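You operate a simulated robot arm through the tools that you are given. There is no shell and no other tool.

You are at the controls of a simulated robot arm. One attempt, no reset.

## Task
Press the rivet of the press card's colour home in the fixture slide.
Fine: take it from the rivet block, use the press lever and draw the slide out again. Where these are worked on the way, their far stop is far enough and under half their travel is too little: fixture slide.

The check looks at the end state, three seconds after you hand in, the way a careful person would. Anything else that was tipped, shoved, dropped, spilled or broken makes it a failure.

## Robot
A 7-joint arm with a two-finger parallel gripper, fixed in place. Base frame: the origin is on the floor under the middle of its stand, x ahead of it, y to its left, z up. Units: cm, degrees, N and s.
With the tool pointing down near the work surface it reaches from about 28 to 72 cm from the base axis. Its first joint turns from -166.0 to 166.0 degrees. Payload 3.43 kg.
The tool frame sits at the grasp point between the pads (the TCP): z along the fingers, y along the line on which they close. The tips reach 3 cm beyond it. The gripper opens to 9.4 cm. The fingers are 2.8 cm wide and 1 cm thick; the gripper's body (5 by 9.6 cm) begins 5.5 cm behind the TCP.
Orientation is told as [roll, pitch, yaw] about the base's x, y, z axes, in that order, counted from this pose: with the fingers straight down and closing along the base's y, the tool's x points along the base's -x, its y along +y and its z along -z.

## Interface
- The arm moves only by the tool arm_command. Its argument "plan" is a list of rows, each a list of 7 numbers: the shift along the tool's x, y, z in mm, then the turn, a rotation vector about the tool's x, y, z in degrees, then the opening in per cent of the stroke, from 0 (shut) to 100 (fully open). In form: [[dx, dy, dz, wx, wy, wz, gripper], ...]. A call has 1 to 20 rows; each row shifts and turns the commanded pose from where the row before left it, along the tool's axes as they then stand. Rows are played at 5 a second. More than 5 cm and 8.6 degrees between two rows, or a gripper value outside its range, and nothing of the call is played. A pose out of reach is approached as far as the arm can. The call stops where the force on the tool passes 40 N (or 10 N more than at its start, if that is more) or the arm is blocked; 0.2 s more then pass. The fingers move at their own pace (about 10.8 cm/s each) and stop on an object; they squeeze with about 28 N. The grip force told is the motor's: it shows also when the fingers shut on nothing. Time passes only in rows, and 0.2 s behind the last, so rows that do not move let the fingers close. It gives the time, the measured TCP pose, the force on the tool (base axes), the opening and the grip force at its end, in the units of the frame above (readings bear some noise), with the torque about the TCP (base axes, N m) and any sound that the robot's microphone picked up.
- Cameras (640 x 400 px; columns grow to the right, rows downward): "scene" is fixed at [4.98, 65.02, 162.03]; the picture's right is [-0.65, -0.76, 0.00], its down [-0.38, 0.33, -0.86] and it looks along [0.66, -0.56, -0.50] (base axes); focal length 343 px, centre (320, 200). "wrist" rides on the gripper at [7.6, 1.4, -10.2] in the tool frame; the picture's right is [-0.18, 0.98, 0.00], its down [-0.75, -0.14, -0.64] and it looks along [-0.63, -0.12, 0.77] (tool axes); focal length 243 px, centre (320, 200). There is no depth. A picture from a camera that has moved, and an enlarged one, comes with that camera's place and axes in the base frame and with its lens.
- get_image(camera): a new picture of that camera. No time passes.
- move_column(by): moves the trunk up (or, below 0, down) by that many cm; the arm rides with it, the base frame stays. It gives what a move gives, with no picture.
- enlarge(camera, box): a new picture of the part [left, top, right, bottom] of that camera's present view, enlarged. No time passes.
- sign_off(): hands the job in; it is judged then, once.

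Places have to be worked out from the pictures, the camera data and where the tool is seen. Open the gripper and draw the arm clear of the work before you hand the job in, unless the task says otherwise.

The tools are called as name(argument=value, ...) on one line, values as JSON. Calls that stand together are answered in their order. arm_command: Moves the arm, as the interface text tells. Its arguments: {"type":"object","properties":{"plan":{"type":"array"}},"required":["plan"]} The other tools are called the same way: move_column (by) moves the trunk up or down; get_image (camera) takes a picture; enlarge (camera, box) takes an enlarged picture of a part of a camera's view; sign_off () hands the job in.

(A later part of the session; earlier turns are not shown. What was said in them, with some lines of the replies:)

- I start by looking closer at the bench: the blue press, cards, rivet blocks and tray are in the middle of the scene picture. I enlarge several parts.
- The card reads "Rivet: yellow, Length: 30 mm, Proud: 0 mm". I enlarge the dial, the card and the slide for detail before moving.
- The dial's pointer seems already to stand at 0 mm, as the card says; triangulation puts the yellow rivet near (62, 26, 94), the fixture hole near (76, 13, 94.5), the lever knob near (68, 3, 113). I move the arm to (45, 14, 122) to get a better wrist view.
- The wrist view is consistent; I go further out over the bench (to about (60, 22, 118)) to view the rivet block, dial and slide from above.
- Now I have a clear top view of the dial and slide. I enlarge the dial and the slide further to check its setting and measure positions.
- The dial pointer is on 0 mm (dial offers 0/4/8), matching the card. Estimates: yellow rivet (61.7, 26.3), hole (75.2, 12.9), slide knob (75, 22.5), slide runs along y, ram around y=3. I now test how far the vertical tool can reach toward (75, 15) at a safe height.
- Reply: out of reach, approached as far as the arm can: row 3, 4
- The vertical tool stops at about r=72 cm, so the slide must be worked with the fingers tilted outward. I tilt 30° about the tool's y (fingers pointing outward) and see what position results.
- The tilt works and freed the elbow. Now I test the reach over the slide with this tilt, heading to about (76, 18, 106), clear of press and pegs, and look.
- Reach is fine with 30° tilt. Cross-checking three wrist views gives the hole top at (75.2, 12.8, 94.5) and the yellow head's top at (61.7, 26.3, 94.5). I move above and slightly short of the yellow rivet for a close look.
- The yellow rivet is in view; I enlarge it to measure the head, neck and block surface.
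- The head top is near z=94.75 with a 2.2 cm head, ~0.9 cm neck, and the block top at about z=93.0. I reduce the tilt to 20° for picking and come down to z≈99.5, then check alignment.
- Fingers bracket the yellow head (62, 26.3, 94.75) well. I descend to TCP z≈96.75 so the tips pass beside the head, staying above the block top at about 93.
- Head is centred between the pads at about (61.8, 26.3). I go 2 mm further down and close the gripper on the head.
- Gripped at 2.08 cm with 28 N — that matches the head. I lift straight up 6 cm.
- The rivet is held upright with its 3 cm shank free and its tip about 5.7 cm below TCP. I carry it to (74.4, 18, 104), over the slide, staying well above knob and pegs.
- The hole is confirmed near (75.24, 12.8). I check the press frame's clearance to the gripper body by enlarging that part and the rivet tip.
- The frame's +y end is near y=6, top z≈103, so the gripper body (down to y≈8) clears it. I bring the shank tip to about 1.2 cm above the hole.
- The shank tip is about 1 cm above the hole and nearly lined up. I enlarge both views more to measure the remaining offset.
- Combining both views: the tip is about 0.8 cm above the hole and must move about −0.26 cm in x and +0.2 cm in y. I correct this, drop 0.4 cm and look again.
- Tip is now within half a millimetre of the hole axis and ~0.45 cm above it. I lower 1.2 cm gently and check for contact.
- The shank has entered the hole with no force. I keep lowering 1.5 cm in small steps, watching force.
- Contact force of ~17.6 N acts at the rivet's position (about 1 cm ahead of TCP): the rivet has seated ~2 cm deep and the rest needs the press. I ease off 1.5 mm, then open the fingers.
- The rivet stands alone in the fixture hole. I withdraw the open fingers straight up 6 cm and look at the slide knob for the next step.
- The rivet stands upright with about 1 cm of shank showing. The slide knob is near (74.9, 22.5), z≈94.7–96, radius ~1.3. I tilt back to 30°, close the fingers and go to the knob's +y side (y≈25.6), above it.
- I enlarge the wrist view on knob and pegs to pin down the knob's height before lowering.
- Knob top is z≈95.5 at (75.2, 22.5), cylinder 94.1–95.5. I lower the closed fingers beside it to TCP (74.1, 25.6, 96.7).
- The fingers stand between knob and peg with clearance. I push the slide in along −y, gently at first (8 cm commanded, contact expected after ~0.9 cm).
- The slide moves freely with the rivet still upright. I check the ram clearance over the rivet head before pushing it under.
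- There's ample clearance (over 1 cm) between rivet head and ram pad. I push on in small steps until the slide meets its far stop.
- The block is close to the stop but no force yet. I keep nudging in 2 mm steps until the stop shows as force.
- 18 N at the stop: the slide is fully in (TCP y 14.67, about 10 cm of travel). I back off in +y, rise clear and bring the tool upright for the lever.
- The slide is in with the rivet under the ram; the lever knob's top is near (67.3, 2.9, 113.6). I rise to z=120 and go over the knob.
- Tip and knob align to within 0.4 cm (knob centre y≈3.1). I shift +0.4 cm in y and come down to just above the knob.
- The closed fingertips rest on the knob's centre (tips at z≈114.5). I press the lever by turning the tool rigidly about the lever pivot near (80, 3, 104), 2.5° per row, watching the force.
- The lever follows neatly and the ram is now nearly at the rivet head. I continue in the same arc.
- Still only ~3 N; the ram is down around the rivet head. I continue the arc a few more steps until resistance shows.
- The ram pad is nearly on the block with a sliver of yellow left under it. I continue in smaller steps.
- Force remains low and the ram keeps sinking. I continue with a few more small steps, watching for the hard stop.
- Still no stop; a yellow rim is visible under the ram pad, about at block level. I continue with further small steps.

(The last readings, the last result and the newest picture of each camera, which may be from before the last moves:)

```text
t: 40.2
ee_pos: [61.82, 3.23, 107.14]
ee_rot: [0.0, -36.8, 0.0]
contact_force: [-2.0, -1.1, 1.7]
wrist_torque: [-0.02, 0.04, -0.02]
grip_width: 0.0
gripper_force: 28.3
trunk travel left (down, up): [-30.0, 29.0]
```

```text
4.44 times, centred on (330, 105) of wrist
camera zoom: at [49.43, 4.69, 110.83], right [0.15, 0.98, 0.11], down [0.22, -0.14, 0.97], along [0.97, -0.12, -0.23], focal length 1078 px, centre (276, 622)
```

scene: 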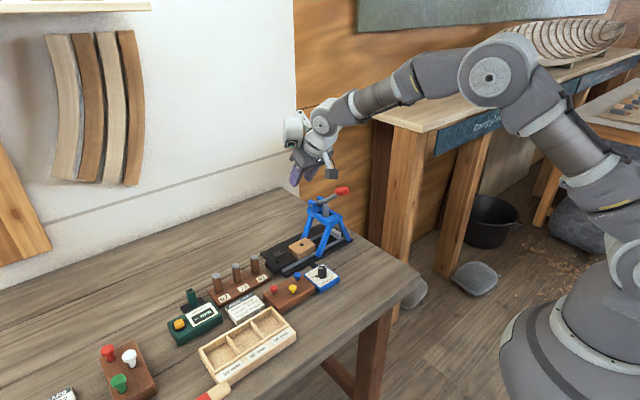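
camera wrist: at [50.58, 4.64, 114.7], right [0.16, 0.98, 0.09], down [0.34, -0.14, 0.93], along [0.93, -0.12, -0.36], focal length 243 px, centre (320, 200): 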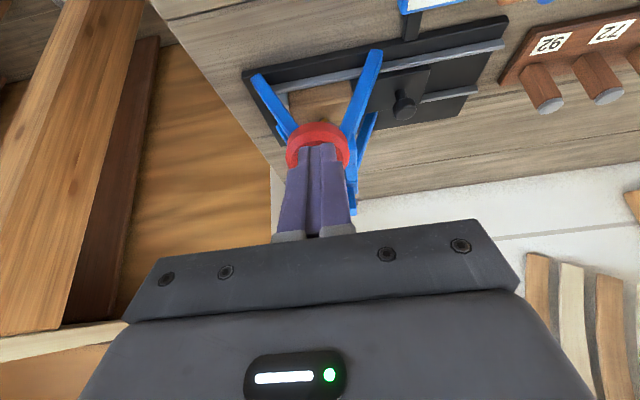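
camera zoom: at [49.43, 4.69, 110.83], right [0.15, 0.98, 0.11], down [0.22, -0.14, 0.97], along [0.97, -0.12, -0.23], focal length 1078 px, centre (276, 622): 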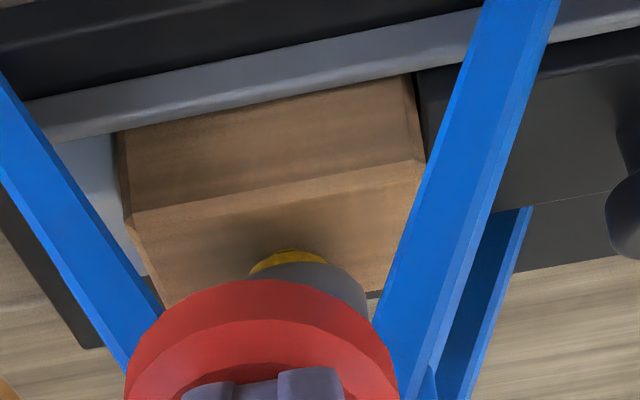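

I take a closer look at the rivet under the ram to judge how far it still stands proud.

enlarge(camera="wrist", box=[310, 95, 370, 140])

enlarge(camera="scene", box=[325, 220, 350, 240])

```text
8.89 times, centred on (340, 118) of wrist
camera zoom: at [49.43, 4.69, 110.83], right [0.15, 0.98, 0.11], down [0.22, -0.14, 0.97], along [0.97, -0.12, -0.23], focal length 2157 px, centre (142, 933)
```

zoom: 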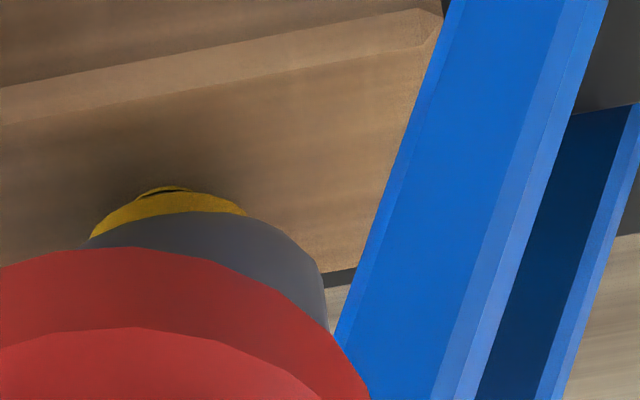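

```text
16.00 times, centred on (338, 230) of scene
camera zoom: at [4.98, 65.02, 162.03], right [-0.65, -0.76, 0.0], down [-0.38, 0.33, -0.86], along [0.66, -0.56, -0.5], focal length 5486 px, centre (40, -280)
```

zoom: 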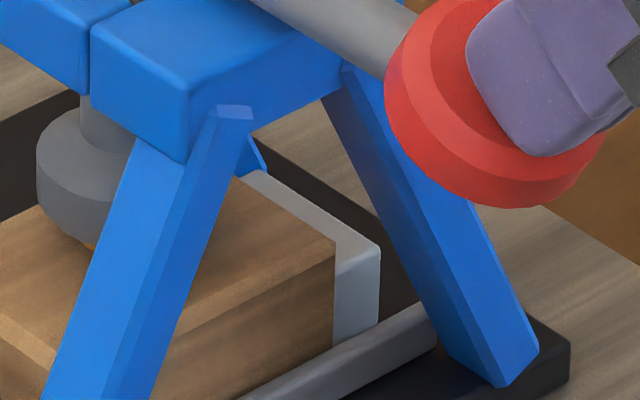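

A thin sliver of neck is still visible below the head, so it's a few mm proud. I press on with small steps.

arm_command(plan=[[3.4, 0, 3.4, 0, -1.5, 0, 0], [3.4, 0, 3.4, 0, -1.5, 0, 0], [0, 0, 0, 0, 0, 0, 0]])

enlarge(camera="wrist", box=[300, 80, 380, 150])

enlarge(camera="scene", box=[320, 200, 360, 250])

```text
t: 41.0
ee_pos: [61.72, 3.21, 106.19]
ee_rot: [0.0, -39.9, 0.0]
contact_force: [-2.9, 0.2, 2.0]
wrist_torque: [0.01, 0.05, 0.0]
grip_width: 0.01
gripper_force: 28.1
trunk travel left (down, up): [-30.0, 29.0]
```

```text
5.71 times, centred on (340, 115) of wrist
camera zoom: at [49.15, 4.7, 109.17], right [0.14, 0.98, 0.12], down [0.17, -0.14, 0.98], along [0.98, -0.12, -0.18], focal length 1386 px, centre (206, 686)
```

zoom: 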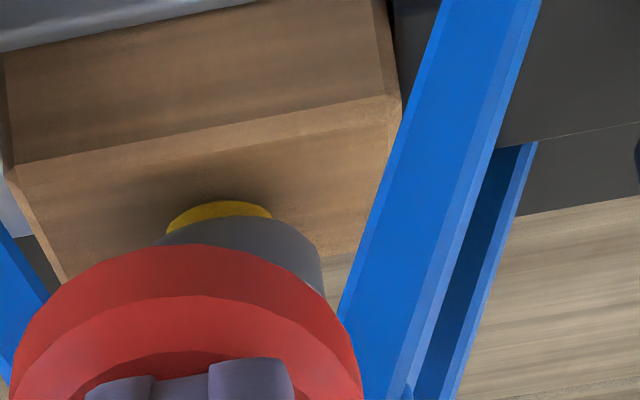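

```text
8.00 times, centred on (340, 225) of scene
camera zoom: at [4.98, 65.02, 162.03], right [-0.65, -0.76, 0.0], down [-0.38, 0.33, -0.86], along [0.66, -0.56, -0.5], focal length 2743 px, centre (160, 0)
```

zoom: 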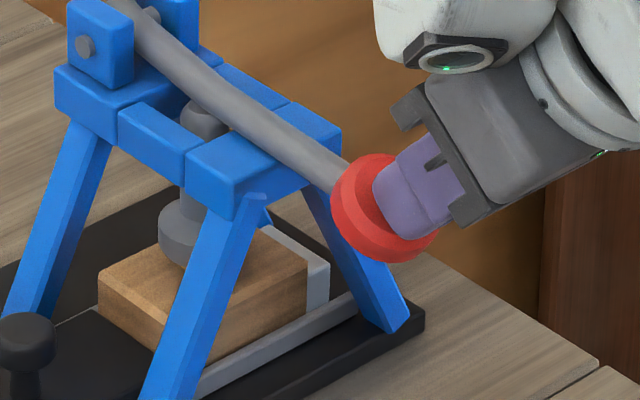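

The neck is no longer visible; force is rising slowly (3.5 N). I go on until the lever meets a firm stop.

arm_command(plan=[[3.4, 0, 3.4, 0, -1.5, 0, 0], [3.4, 0, 3.4, 0, -1.5, 0, 0], [0, 0, 0, 0, 0, 0, 0]])

enlarge(camera="wrist", box=[300, 80, 380, 150])

enlarge(camera="scene", box=[320, 200, 360, 250])

```text
t: 41.8
ee_pos: [61.52, 3.26, 105.42]
ee_rot: [0.0, -43.3, 0.0]
contact_force: [-6.0, 1.1, 19.0]
wrist_torque: [-0.01, -0.02, 0.03]
grip_width: 0.02
gripper_force: 28.0
trunk travel left (down, up): [-30.0, 29.0]
```

```text
5.71 times, centred on (340, 115) of wrist
camera zoom: at [48.91, 4.71, 107.74], right [0.13, 0.98, 0.13], down [0.11, -0.14, 0.98], along [0.98, -0.12, -0.13], focal length 1386 px, centre (206, 686)
```

zoom: 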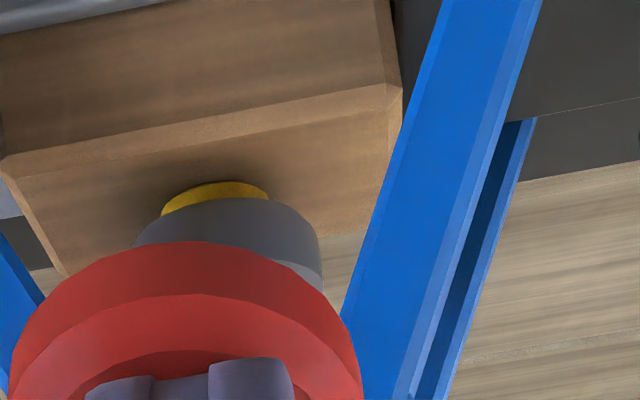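

```text
8.00 times, centred on (340, 225) of scene
camera zoom: at [4.98, 65.02, 162.03], right [-0.65, -0.76, 0.0], down [-0.38, 0.33, -0.86], along [0.66, -0.56, -0.5], focal length 2743 px, centre (160, 0)
```

zoom: 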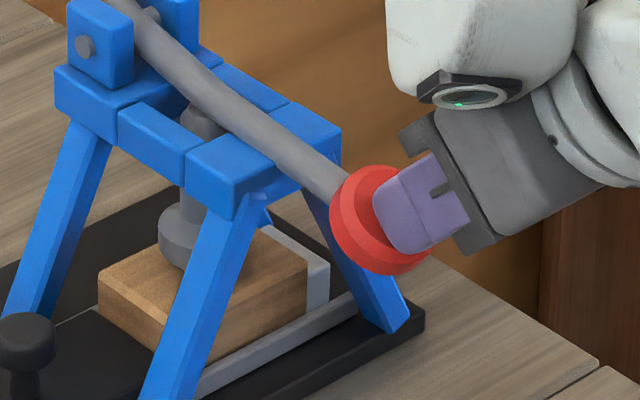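

Force jumped to ~20 N — either the rivet is home or it's the tight part. I press a bit more to see whether the lever still moves.

arm_command(plan=[[1.7, 0, 1.7, 0, -0.75, 0, 0], [1.7, 0, 1.7, 0, -0.75, 0, 0], [0, 0, 0, 0, 0, 0, 0], [0, 0, 0, 0, 0, 0, 0]])

enlarge(camera="wrist", box=[300, 80, 380, 150])

enlarge(camera="scene", box=[320, 200, 360, 250])

```text
t: 42.6
ee_pos: [61.42, 3.22, 105.32]
ee_rot: [0.2, -45.2, 0.0]
contact_force: [-19.8, 0.3, 25.1]
wrist_torque: [-0.1, 0.32, 0.05]
grip_width: 0.0
gripper_force: 28.1
trunk travel left (down, up): [-30.0, 29.0]
stopped in row 3: the force on the tool passed its limit at 40 N (the readings are from after the stop); the commanded pose is now the measured one
```

```text
5.71 times, centred on (340, 115) of wrist
camera zoom: at [48.75, 4.7, 107.2], right [0.13, 0.98, 0.13], down [0.08, -0.14, 0.99], along [0.99, -0.12, -0.09], focal length 1386 px, centre (206, 686)
```

zoom: 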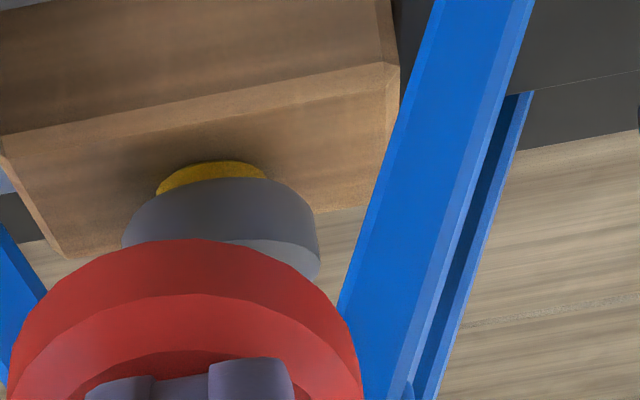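

```text
8.00 times, centred on (340, 225) of scene
camera zoom: at [4.98, 65.02, 162.03], right [-0.65, -0.76, 0.0], down [-0.38, 0.33, -0.86], along [0.66, -0.56, -0.5], focal length 2743 px, centre (160, 0)
```

zoom: 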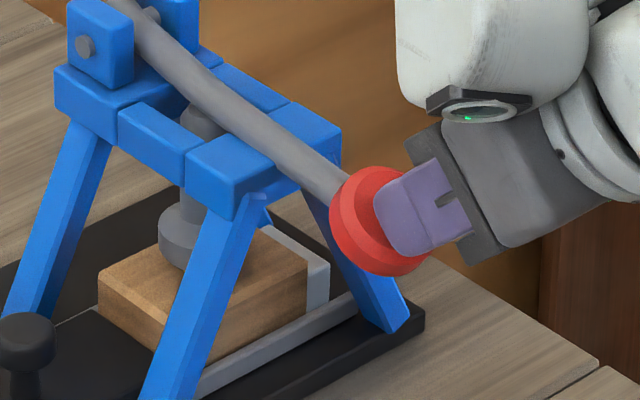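

The lever has hit a hard stop (>40 N with no further motion), so the rivet is home. I back off along the same arc and see whether the lever springs back.

arm_command(plan=[[-3.4, 0, -3.4, 0, 1.5, 0, 0], [-3.4, 0, -3.4, 0, 1.5, 0, 0], [-5.7, 0, -5.7, 0, 2.5, 0, 0], [-5.7, 0, -5.7, 0, 2.5, 0, 0], [0, 0, 0, 0, 0, 0, 0]])

enlarge(camera="wrist", box=[280, 60, 400, 165])

enlarge(camera="scene", box=[310, 190, 370, 250])

```text
t: 43.8
ee_pos: [62.01, 3.33, 107.46]
ee_rot: [0.1, -36.8, 0.0]
contact_force: [0.6, -0.4, 1.5]
wrist_torque: [-0.03, -0.01, 0.04]
grip_width: 0.0
gripper_force: 28.3
trunk travel left (down, up): [-30.0, 29.0]
```

```text
3.81 times, centred on (340, 112) of wrist
camera zoom: at [49.7, 4.77, 111.27], right [0.15, 0.98, 0.11], down [0.22, -0.14, 0.97], along [0.96, -0.12, -0.24], focal length 924 px, centre (244, 533)
```

zoom: 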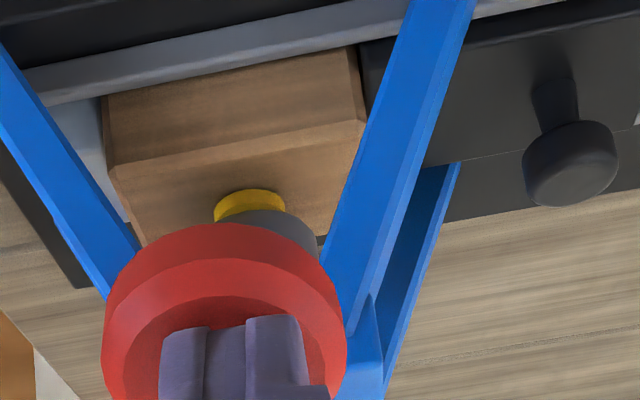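

```text
6.67 times, centred on (340, 220) of scene
camera zoom: at [4.98, 65.02, 162.03], right [-0.65, -0.76, 0.0], down [-0.38, 0.33, -0.86], along [0.66, -0.56, -0.5], focal length 2286 px, centre (187, 67)
```

zoom: 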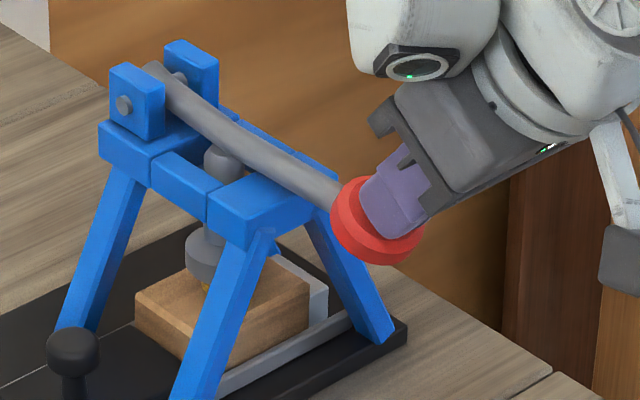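

The lever springs back with my fingers and the yellow head now sits on the block. I let the lever up the rest of its arc and then lift off.

arm_command(plan=[[-5.7, 0, -5.7, 0, 2.5, 0, 0], [-5.7, 0, -5.7, 0, 2.5, 0, 0], [-5.7, 0, -5.7, 0, 2.5, 0, 0], [-5.7, 0, -5.7, 0, 2.5, 0, 0], [-5.7, 0, -5.7, 0, 2.5, 0, 0], [-5.7, 0, -5.7, 0, 2.5, 0, 0], [-5.7, 0, -5.7, 0, 2.5, 0, 0], [-5.7, 0, -5.7, 0, 2.5, 0, 0], [-5.7, 0, -5.7, 0, 2.5, 0, 0], [-5.7, 0, -5.7, 0, 2.5, 0, 0], [-5.7, 0, -5.7, 0, 2.5, 0, 0], [-5.7, 0, -5.7, 0, 2.5, 0, 0], [-5.7, 0, -5.7, 0, 2.5, 0, 0], [-5.7, 0, -5.7, 0, 2.5, 0, 0], [0, 0, -15, 0, 1.8, 0, 0], [0, 0, -25, 0, 0, 0, 0], [0, 0, 0, 0, 0, 0, 0]])

get_image(camera="wrist")

enlarge(camera="scene", box=[285, 160, 375, 260])

```text
t: 47.4
ee_pos: [66.51, 3.4, 121.57]
ee_rot: [0.1, 0.0, 0.0]
contact_force: [-0.5, -0.1, 0.0]
wrist_torque: [0.03, 0.02, 0.0]
grip_width: 0.0
gripper_force: 28.1
trunk travel left (down, up): [-30.0, 29.0]
```

```text
taken
camera wrist: at [58.76, 4.83, 131.91], right [0.18, 0.98, 0.0], down [0.75, -0.14, 0.64], along [0.63, -0.12, -0.77], focal length 243 px, centre (320, 200)
```

wrist: 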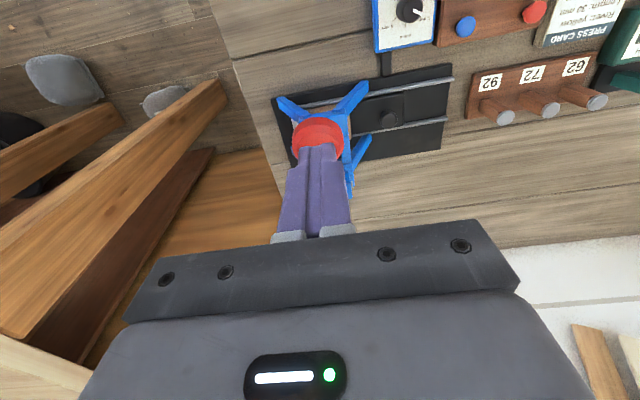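

```text
4.00 times, centred on (330, 210) of scene
camera zoom: at [4.98, 65.02, 162.03], right [-0.65, -0.76, 0.0], down [-0.38, 0.33, -0.86], along [0.66, -0.56, -0.5], focal length 1371 px, centre (280, 160)
```

zoom: 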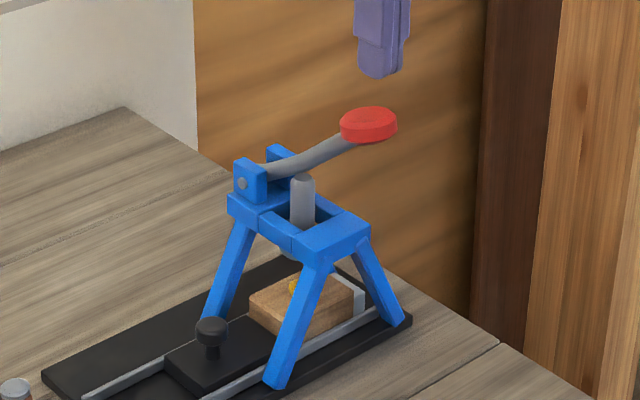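

The lever is back up and the rivet is seated. Now for drawing the slide out: I move to +y, open the fingers to about 4.4 cm, tilt 30° again and hover over the slide knob's present place (≈ (75.2, 12.4)).

arm_command(plan=[[0, 36, 0, 0, 0, 0, 0], [0, 36, 0, 0, 0, 0, 47], [0, 36, 0, 0, 0, 0, 47], [0, 0, 0, 0, -7.5, 0, 47], [0, 0, 0, 0, -7.5, 0, 47], [0, 0, 0, 0, -7.5, 0, 47], [0, 0, 0, 0, -7.5, 0, 47], [3.05, -2, 43.3, 0, 0, 0, 47], [3.05, -2, 43.3, 0, 0, 0, 47], [3.05, -2, 43.3, 0, 0, 0, 47], [0, 0, 0, 0, 0, 0, 47]])

get_image(camera="wrist")

enlarge(camera="wrist", box=[150, 20, 400, 210])

enlarge(camera="scene", box=[265, 170, 375, 275])

```text
t: 49.8
ee_pos: [71.98, 13.35, 109.73]
ee_rot: [0.0, -30.1, 0.0]
contact_force: [-0.1, -1.0, 0.3]
wrist_torque: [-0.01, 0.0, 0.01]
grip_width: 4.42
gripper_force: 0.1
trunk travel left (down, up): [-30.0, 29.0]
```

```text
taken
camera wrist: at [60.21, 14.85, 114.9], right [0.16, 0.98, 0.09], down [0.33, -0.14, 0.93], along [0.93, -0.12, -0.35], focal length 243 px, centre (320, 200)
```

wrist: 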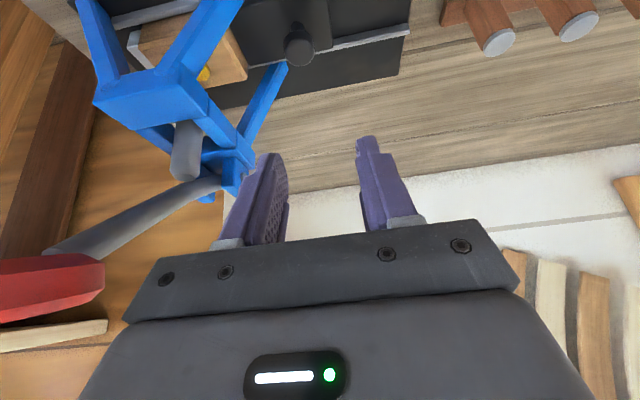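

```text
2.11 times, centred on (275, 115) of wrist
camera zoom: at [60.21, 14.85, 114.9], right [0.16, 0.98, 0.09], down [0.33, -0.14, 0.93], along [0.93, -0.12, -0.35], focal length 511 px, centre (415, 379)
```

zoom: 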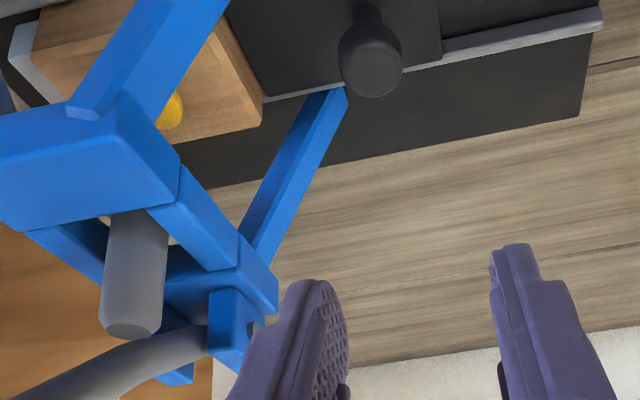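

```text
3.81 times, centred on (320, 222) of scene
camera zoom: at [4.98, 65.02, 162.03], right [-0.65, -0.76, 0.0], down [-0.38, 0.33, -0.86], along [0.66, -0.56, -0.5], focal length 1306 px, centre (320, 114)
```

zoom: 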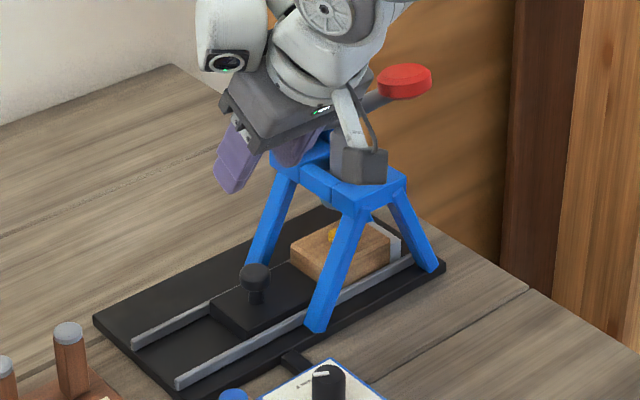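

The slide knob is at (75.2, 12.4). I descend toward it with the −y finger to pass on its −y side (TCP y=13.0), stopping first at z≈99.5.

arm_command(plan=[[11.8, -1.2, 32.6, 0, 0, 0, 47], [11.8, -1.2, 32.6, 0, 0, 0, 47], [11.8, -1.2, 32.6, 0, 0, 0, 47], [0, 0, 0, 0, 0, 0, 47]])

get_image(camera="wrist")

enlarge(camera="scene", box=[285, 200, 365, 270])

```text
t: 50.8
ee_pos: [74.0, 13.21, 99.5]
ee_rot: [0.0, -30.0, 0.0]
contact_force: [0.4, 0.2, -0.9]
wrist_torque: [0.0, -0.02, -0.01]
grip_width: 4.44
gripper_force: 0.0
trunk travel left (down, up): [-30.0, 29.0]
```

```text
taken
camera wrist: at [62.21, 14.56, 104.68], right [0.16, 0.98, 0.09], down [0.33, -0.14, 0.93], along [0.93, -0.12, -0.35], focal length 243 px, centre (320, 200)
```

wrist: 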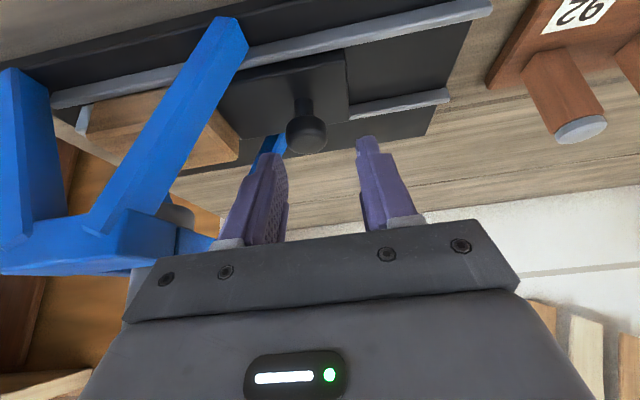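

```text
5.71 times, centred on (325, 235) of scene
camera zoom: at [4.98, 65.02, 162.03], right [-0.65, -0.76, 0.0], down [-0.38, 0.33, -0.86], along [0.66, -0.56, -0.5], focal length 1959 px, centre (291, 0)
```

zoom: 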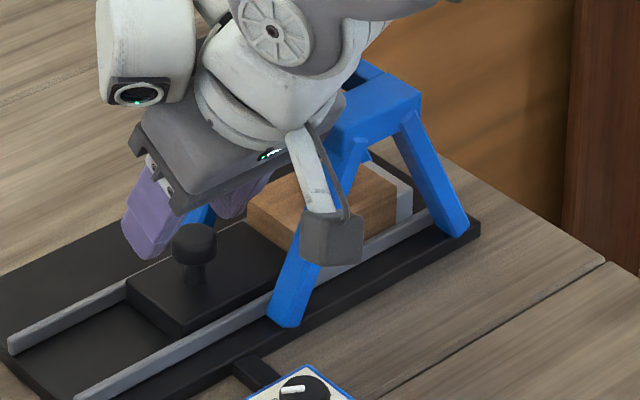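

Knob at y≈12.45; I shift 2 mm to −y for clearance and lower to TCP z≈96.7 so the −y finger stands behind the knob.

arm_command(plan=[[0, -2, 0, 0, 0, 0, 47], [6.6, 0, 12.4, 0, 0, 0, 47], [6.6, 0, 12.4, 0, 0, 0, 47], [0, 0, 0, 0, 0, 0, 47]])

enlarge(camera="wrist", box=[200, 90, 420, 250])

enlarge(camera="scene", box=[285, 200, 365, 270])

```text
t: 51.8
ee_pos: [74.22, 12.86, 96.92]
ee_rot: [0.2, -30.0, 0.1]
contact_force: [0.4, 0.2, -0.1]
wrist_torque: [-0.02, -0.02, 0.0]
grip_width: 4.42
gripper_force: 0.0
trunk travel left (down, up): [-30.0, 29.0]
```

```text
2.50 times, centred on (310, 170) of wrist
camera zoom: at [62.42, 14.35, 101.97], right [0.16, 0.98, 0.09], down [0.33, -0.14, 0.93], along [0.93, -0.12, -0.35], focal length 606 px, centre (345, 275)
```

zoom: 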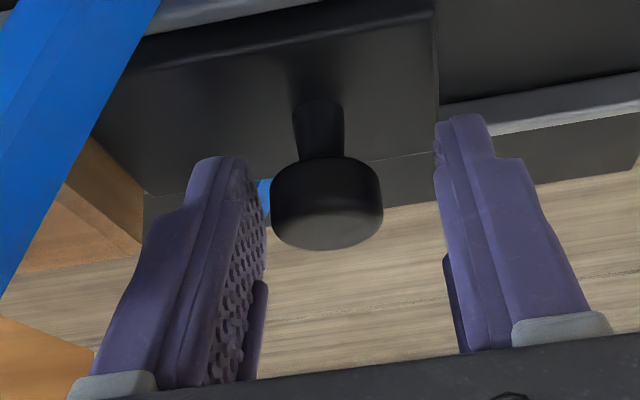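

```text
5.71 times, centred on (325, 235) of scene
camera zoom: at [4.98, 65.02, 162.03], right [-0.65, -0.76, 0.0], down [-0.38, 0.33, -0.86], along [0.66, -0.56, -0.5], focal length 1959 px, centre (291, 0)
```

zoom: 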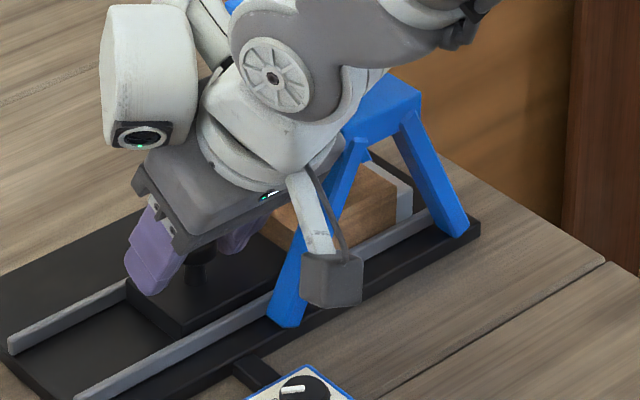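

The knob sits between the fingers. I draw the slide out along +y, 9 cm first.

arm_command(plan=[[0, 4, 0, 0, 0, 0, 47], [0, 6, 0, 0, 0, 0, 47], [0, 8, 0, 0, 0, 0, 47], [0, 9, 0, 0, 0, 0, 47], [0, 9, 0, 0, 0, 0, 47], [0, 9, 0, 0, 0, 0, 47], [0, 9, 0, 0, 0, 0, 47], [0, 9, 0, 0, 0, 0, 47], [0, 9, 0, 0, 0, 0, 47], [0, 9, 0, 0, 0, 0, 47], [0, 6, 0, 0, 0, 0, 47], [0, 3, 0, 0, 0, 0, 47], [0, 0, 0, 0, 0, 0, 47]])

get_image(camera="wrist")

enlarge(camera="scene", box=[245, 200, 365, 285])

```text
t: 54.6
ee_pos: [74.2, 21.95, 96.94]
ee_rot: [0.0, -30.0, 0.0]
contact_force: [-0.2, -0.3, -1.1]
wrist_torque: [0.0, 0.01, -0.04]
grip_width: 4.46
gripper_force: 0.6
trunk travel left (down, up): [-30.0, 29.0]
```

```text
taken
camera wrist: at [62.38, 23.34, 102.04], right [0.16, 0.98, 0.09], down [0.33, -0.14, 0.93], along [0.93, -0.12, -0.35], focal length 243 px, centre (320, 200)
```

wrist: 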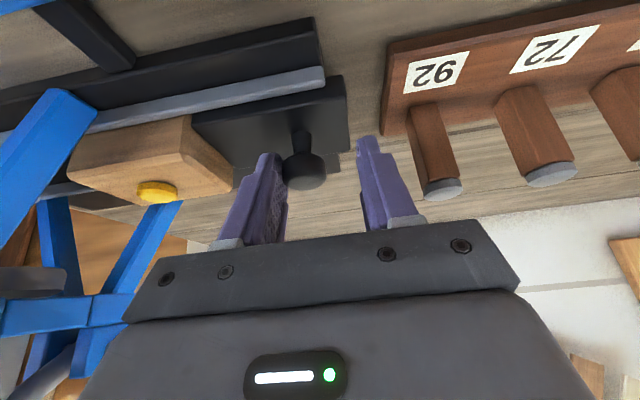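

```text
4.71 times, centred on (305, 242) of scene
camera zoom: at [4.98, 65.02, 162.03], right [-0.65, -0.76, 0.0], down [-0.38, 0.33, -0.86], along [0.66, -0.56, -0.5], focal length 1613 px, centre (391, 0)
```

zoom: 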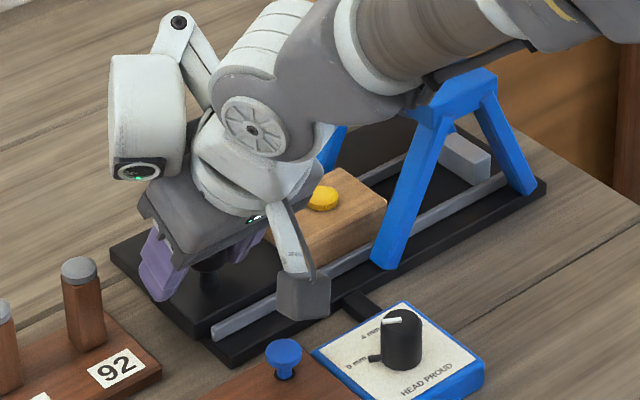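

The slide is nearly out, and the yellow head sits flat on the block. I draw the last 1.5 cm slowly, watching force and peg clearance.

arm_command(plan=[[0, 3, 0, 0, 0, 0, 47], [0, 3, 0, 0, 0, 0, 47], [0, 3, 0, 0, 0, 0, 47], [0, 2, 0, 0, 0, 0, 47], [0, 2, 0, 0, 0, 0, 47], [0, 0, 0, 0, 0, 0, 47]])

enlarge(camera="wrist", box=[60, 60, 500, 260])

enlarge(camera="scene", box=[245, 200, 365, 285])

```text
t: 56.0
ee_pos: [74.25, 23.21, 96.99]
ee_rot: [-0.1, -30.0, 0.0]
contact_force: [0.4, -1.3, -0.6]
wrist_torque: [0.03, 0.03, 0.0]
grip_width: 4.46
gripper_force: 1.1
trunk travel left (down, up): [-30.0, 29.0]
```

```text
1.45 times, centred on (280, 160) of wrist
camera zoom: at [62.36, 24.62, 102.04], right [0.16, 0.98, 0.09], down [0.33, -0.14, 0.93], along [0.93, -0.12, -0.35], focal length 353 px, centre (378, 258)
```

zoom: 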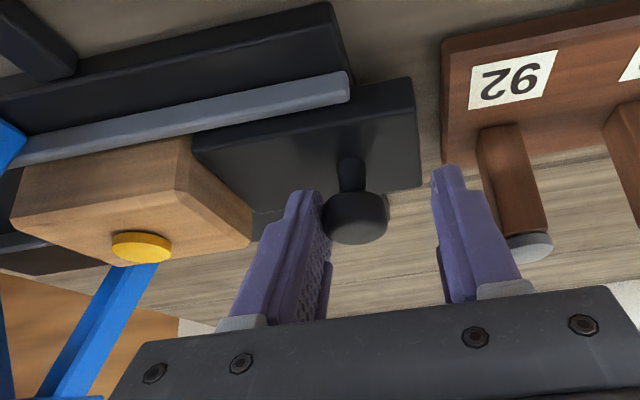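

```text
4.71 times, centred on (305, 242) of scene
camera zoom: at [4.98, 65.02, 162.03], right [-0.65, -0.76, 0.0], down [-0.38, 0.33, -0.86], along [0.66, -0.56, -0.5], focal length 1613 px, centre (391, 0)
```

zoom: 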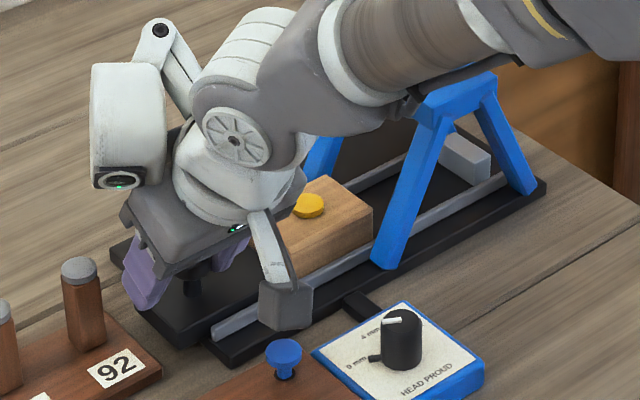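

The slide is back out (knob at y≈22.3, essentially its start position). I free the finger from the knob by 4 mm and rise straight up.

arm_command(plan=[[0, -4, 0, 0, 0, 0, 47], [-5, 0, -8.66, 0, 0, 0, 47], [-15, 0, -26, 0, 0, 0, 47], [-16.7, 0, -28.9, 0, 0, 0, 47], [-16.7, 0, -28.9, 0, 0, 0, 47], [0, 0, 0, 0, 0, 0, 47]])

get_image(camera="wrist")

enlarge(camera="wrist", box=[120, 0, 440, 180])

enlarge(camera="scene", box=[245, 200, 365, 285])

```text
t: 57.4
ee_pos: [74.32, 23.1, 107.56]
ee_rot: [0.0, -30.1, 0.0]
contact_force: [0.2, -0.5, 1.1]
wrist_torque: [-0.02, 0.01, 0.02]
grip_width: 4.44
gripper_force: 0.1
trunk travel left (down, up): [-30.0, 29.0]
```

```text
taken
camera wrist: at [62.5, 24.45, 112.73], right [0.16, 0.98, 0.09], down [0.33, -0.14, 0.93], along [0.93, -0.12, -0.35], focal length 243 px, centre (320, 200)
```

wrist: 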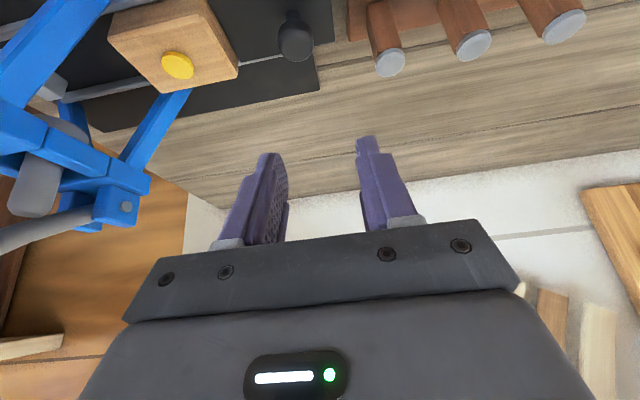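

```text
2.00 times, centred on (280, 90) of wrist
camera zoom: at [62.5, 24.45, 112.73], right [0.16, 0.98, 0.09], down [0.33, -0.14, 0.93], along [0.93, -0.12, -0.35], focal length 485 px, centre (400, 420)
```

zoom: 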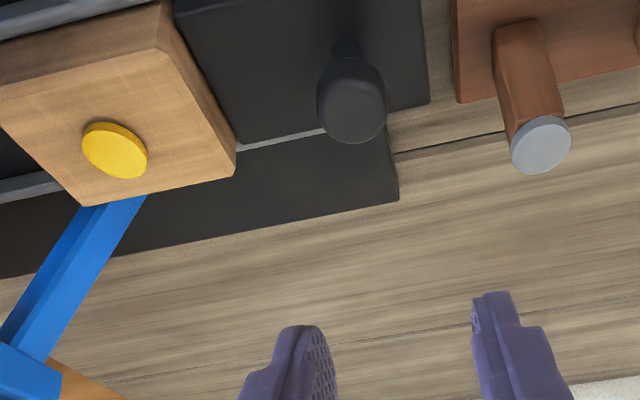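

```text
4.71 times, centred on (305, 242) of scene
camera zoom: at [4.98, 65.02, 162.03], right [-0.65, -0.76, 0.0], down [-0.38, 0.33, -0.86], along [0.66, -0.56, -0.5], focal length 1613 px, centre (391, 0)
```

zoom: 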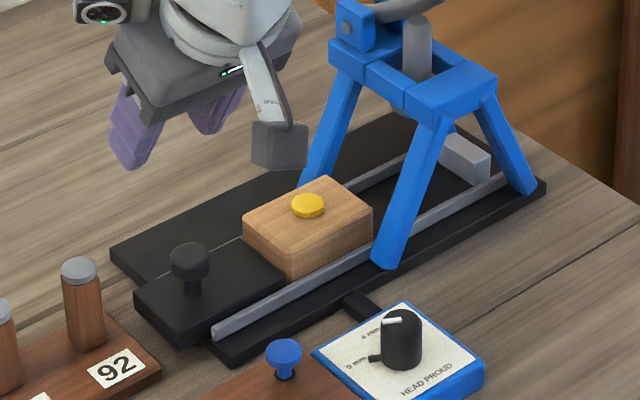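

The rivet head sits flat on the block and the slide is out. I retract the arm back toward the robot, clear of the work, and upright the tool.

arm_command(plan=[[-10, 0, -40, 0, 0, 0, 47], [20, 0, -35, 0, 0, 0, 47], [30, 0, -30, 0, 5, 0, 47], [30, 0, -25, 0, 7, 0, 47], [35, 0, -20, 0, 7, 0, 47], [40, 0, -15, 0, 7, 0, 47], [40, 0, -10, 0, 4, 0, 80], [40, 0, 0, 0, 0, 0, 80], [0, 0, 0, 0, 0, 0, 80]])

get_image(camera="scene")

enlarge(camera="scene", box=[290, 230, 325, 260])

enlarge(camera="scene", box=[240, 170, 380, 310])

enlarge(camera="scene", box=[160, 240, 360, 365])

```text
t: 59.4
ee_pos: [45.43, 22.9, 117.89]
ee_rot: [0.0, 0.0, -0.1]
contact_force: [0.6, 0.2, -0.3]
wrist_torque: [-0.03, 0.01, 0.01]
grip_width: 7.52
gripper_force: 0.1
trunk travel left (down, up): [-30.0, 29.0]
```

```text
taken
```

scene: 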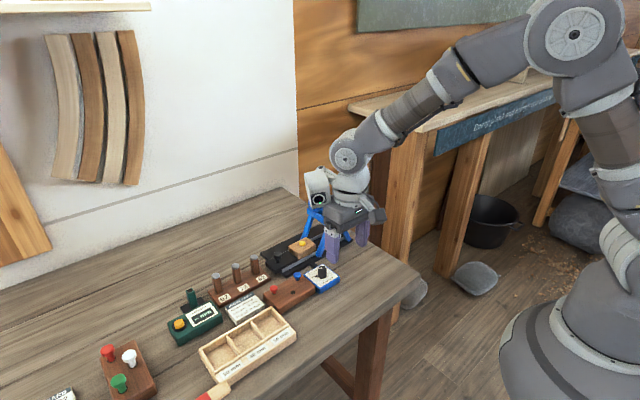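

```text
13.33 times, centred on (308, 245) of scene
camera zoom: at [4.98, 65.02, 162.03], right [-0.65, -0.76, 0.0], down [-0.38, 0.33, -0.86], along [0.66, -0.56, -0.5], focal length 4571 px, centre (487, -400)
```

zoom: 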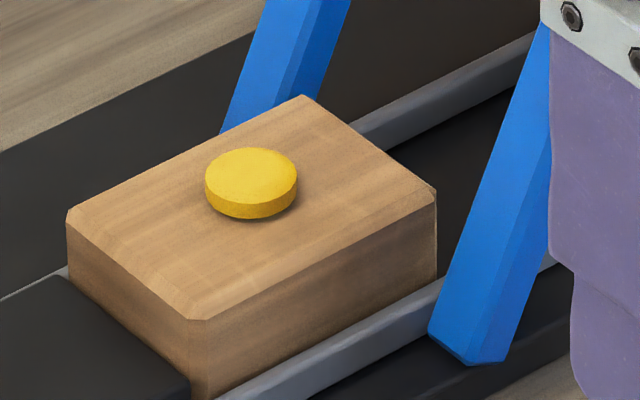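

```text
2.86 times, centred on (310, 240) of scene
camera zoom: at [4.98, 65.02, 162.03], right [-0.65, -0.76, 0.0], down [-0.38, 0.33, -0.86], along [0.66, -0.56, -0.5], focal length 980 px, centre (349, 86)
```

zoom: 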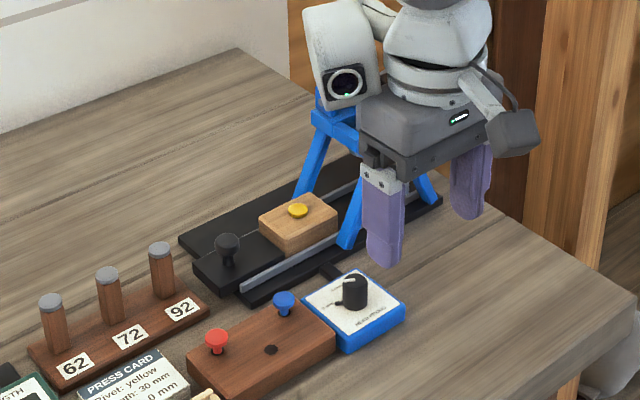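

```text
3.20 times, centred on (260, 302) of scene
camera zoom: at [4.98, 65.02, 162.03], right [-0.65, -0.76, 0.0], down [-0.38, 0.33, -0.86], along [0.66, -0.56, -0.5], focal length 1097 px, centre (512, -128)
```

zoom: 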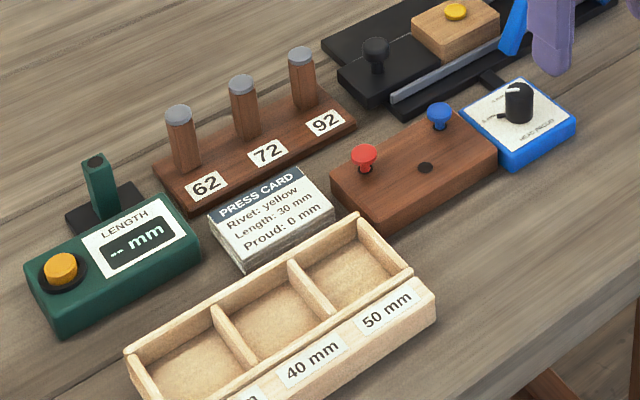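

The scene shows the yellow head sitting flush over the hole, slide out, and other items unchanged. I move the arm back to its starting area and take a last look at lever, rivet and surroundings.

arm_command(plan=[[8, -40, -25, 0, 0, 0, 100], [8, -40, -25, 0, 0, 0, 100], [8, -40, -25, 0, 0, 0, 100], [8, -40, -25, 0, 0, 0, 100], [0, -40, -25, 0, 0, 0, 100], [0, -20, -20, 0, 0, 0, 100], [0, 0, 0, 0, 0, 0, 100]])

get_image(camera="scene")

enlarge(camera="scene", box=[240, 170, 380, 310])

enlarge(camera="wrist", box=[300, 30, 640, 240])

```text
t: 61.0
ee_pos: [42.19, 0.73, 132.3]
ee_rot: [0.1, 0.0, 0.0]
contact_force: [-0.1, -0.7, 0.0]
wrist_torque: [-0.03, -0.03, 0.01]
grip_width: 9.41
gripper_force: 0.0
trunk travel left (down, up): [-30.0, 29.0]
```

```text
taken
```

scene: 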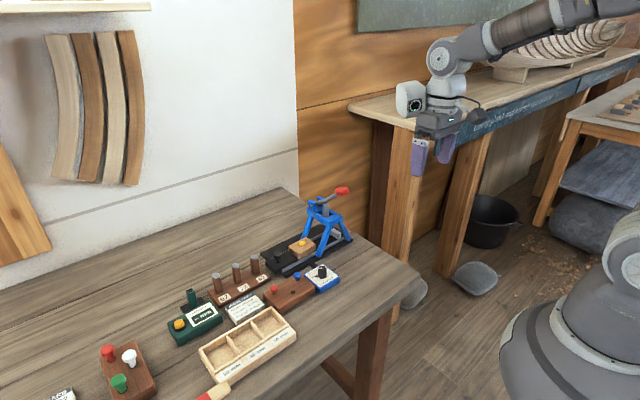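

```text
2.86 times, centred on (310, 240) of scene
camera zoom: at [4.98, 65.02, 162.03], right [-0.65, -0.76, 0.0], down [-0.38, 0.33, -0.86], along [0.66, -0.56, -0.5], focal length 980 px, centre (349, 86)
```

zoom: 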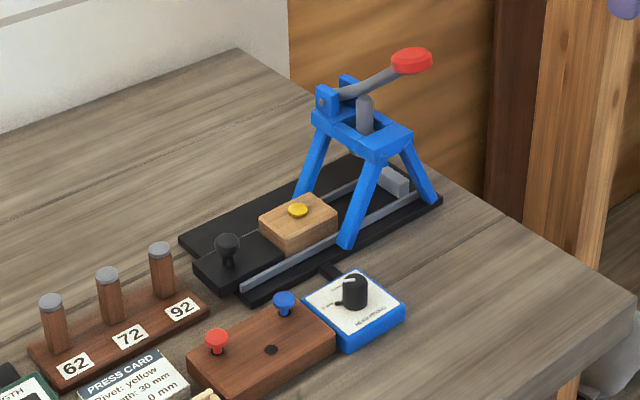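

```text
1.88 times, centred on (470, 135) of wrist
camera zoom: at [34.52, 2.12, 142.61], right [0.18, 0.98, 0.0], down [0.75, -0.14, 0.64], along [0.63, -0.12, -0.77], focal length 457 px, centre (38, 322)
```

zoom: 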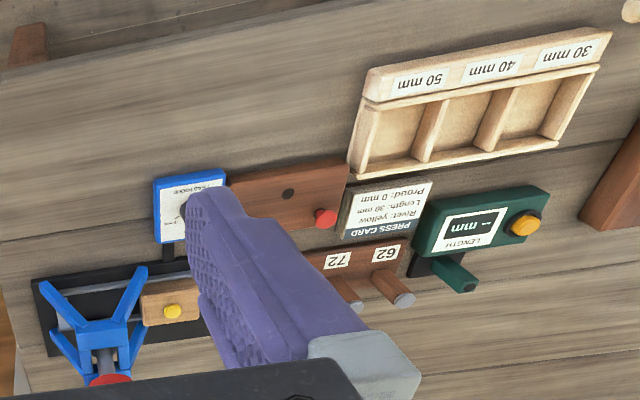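

Final check: the yellow rivet sits home in the fixture, the slide is drawn out and the lever is back up. Everything else stands as at the start, and the gripper is open and clear. I hand in.

sign_off()

```text
The job is handed in.
```

The yellow rivet named on the press card is pressed home in the fixture slide, and I've handed the job in. I haven't seen the verdict of the check.

- **Rivet:** I took it from the rivet block and set it in the fixture hole. I then pressed it with the lever until the lever hit a hard stop at more than 40 N. The head now sits flat on the block, and the dial was already at 0 mm proud, as the card asks.
- **Slide:** I pushed it in to its far stop and drew it out again. It ended about 3 mm short of where it started, out of roughly 10 cm of travel.
- **Everything else:** The lever sprang back up. The other objects look unmoved in the final pictures. The gripper is open, and the arm is back near its starting position, clear of the work.
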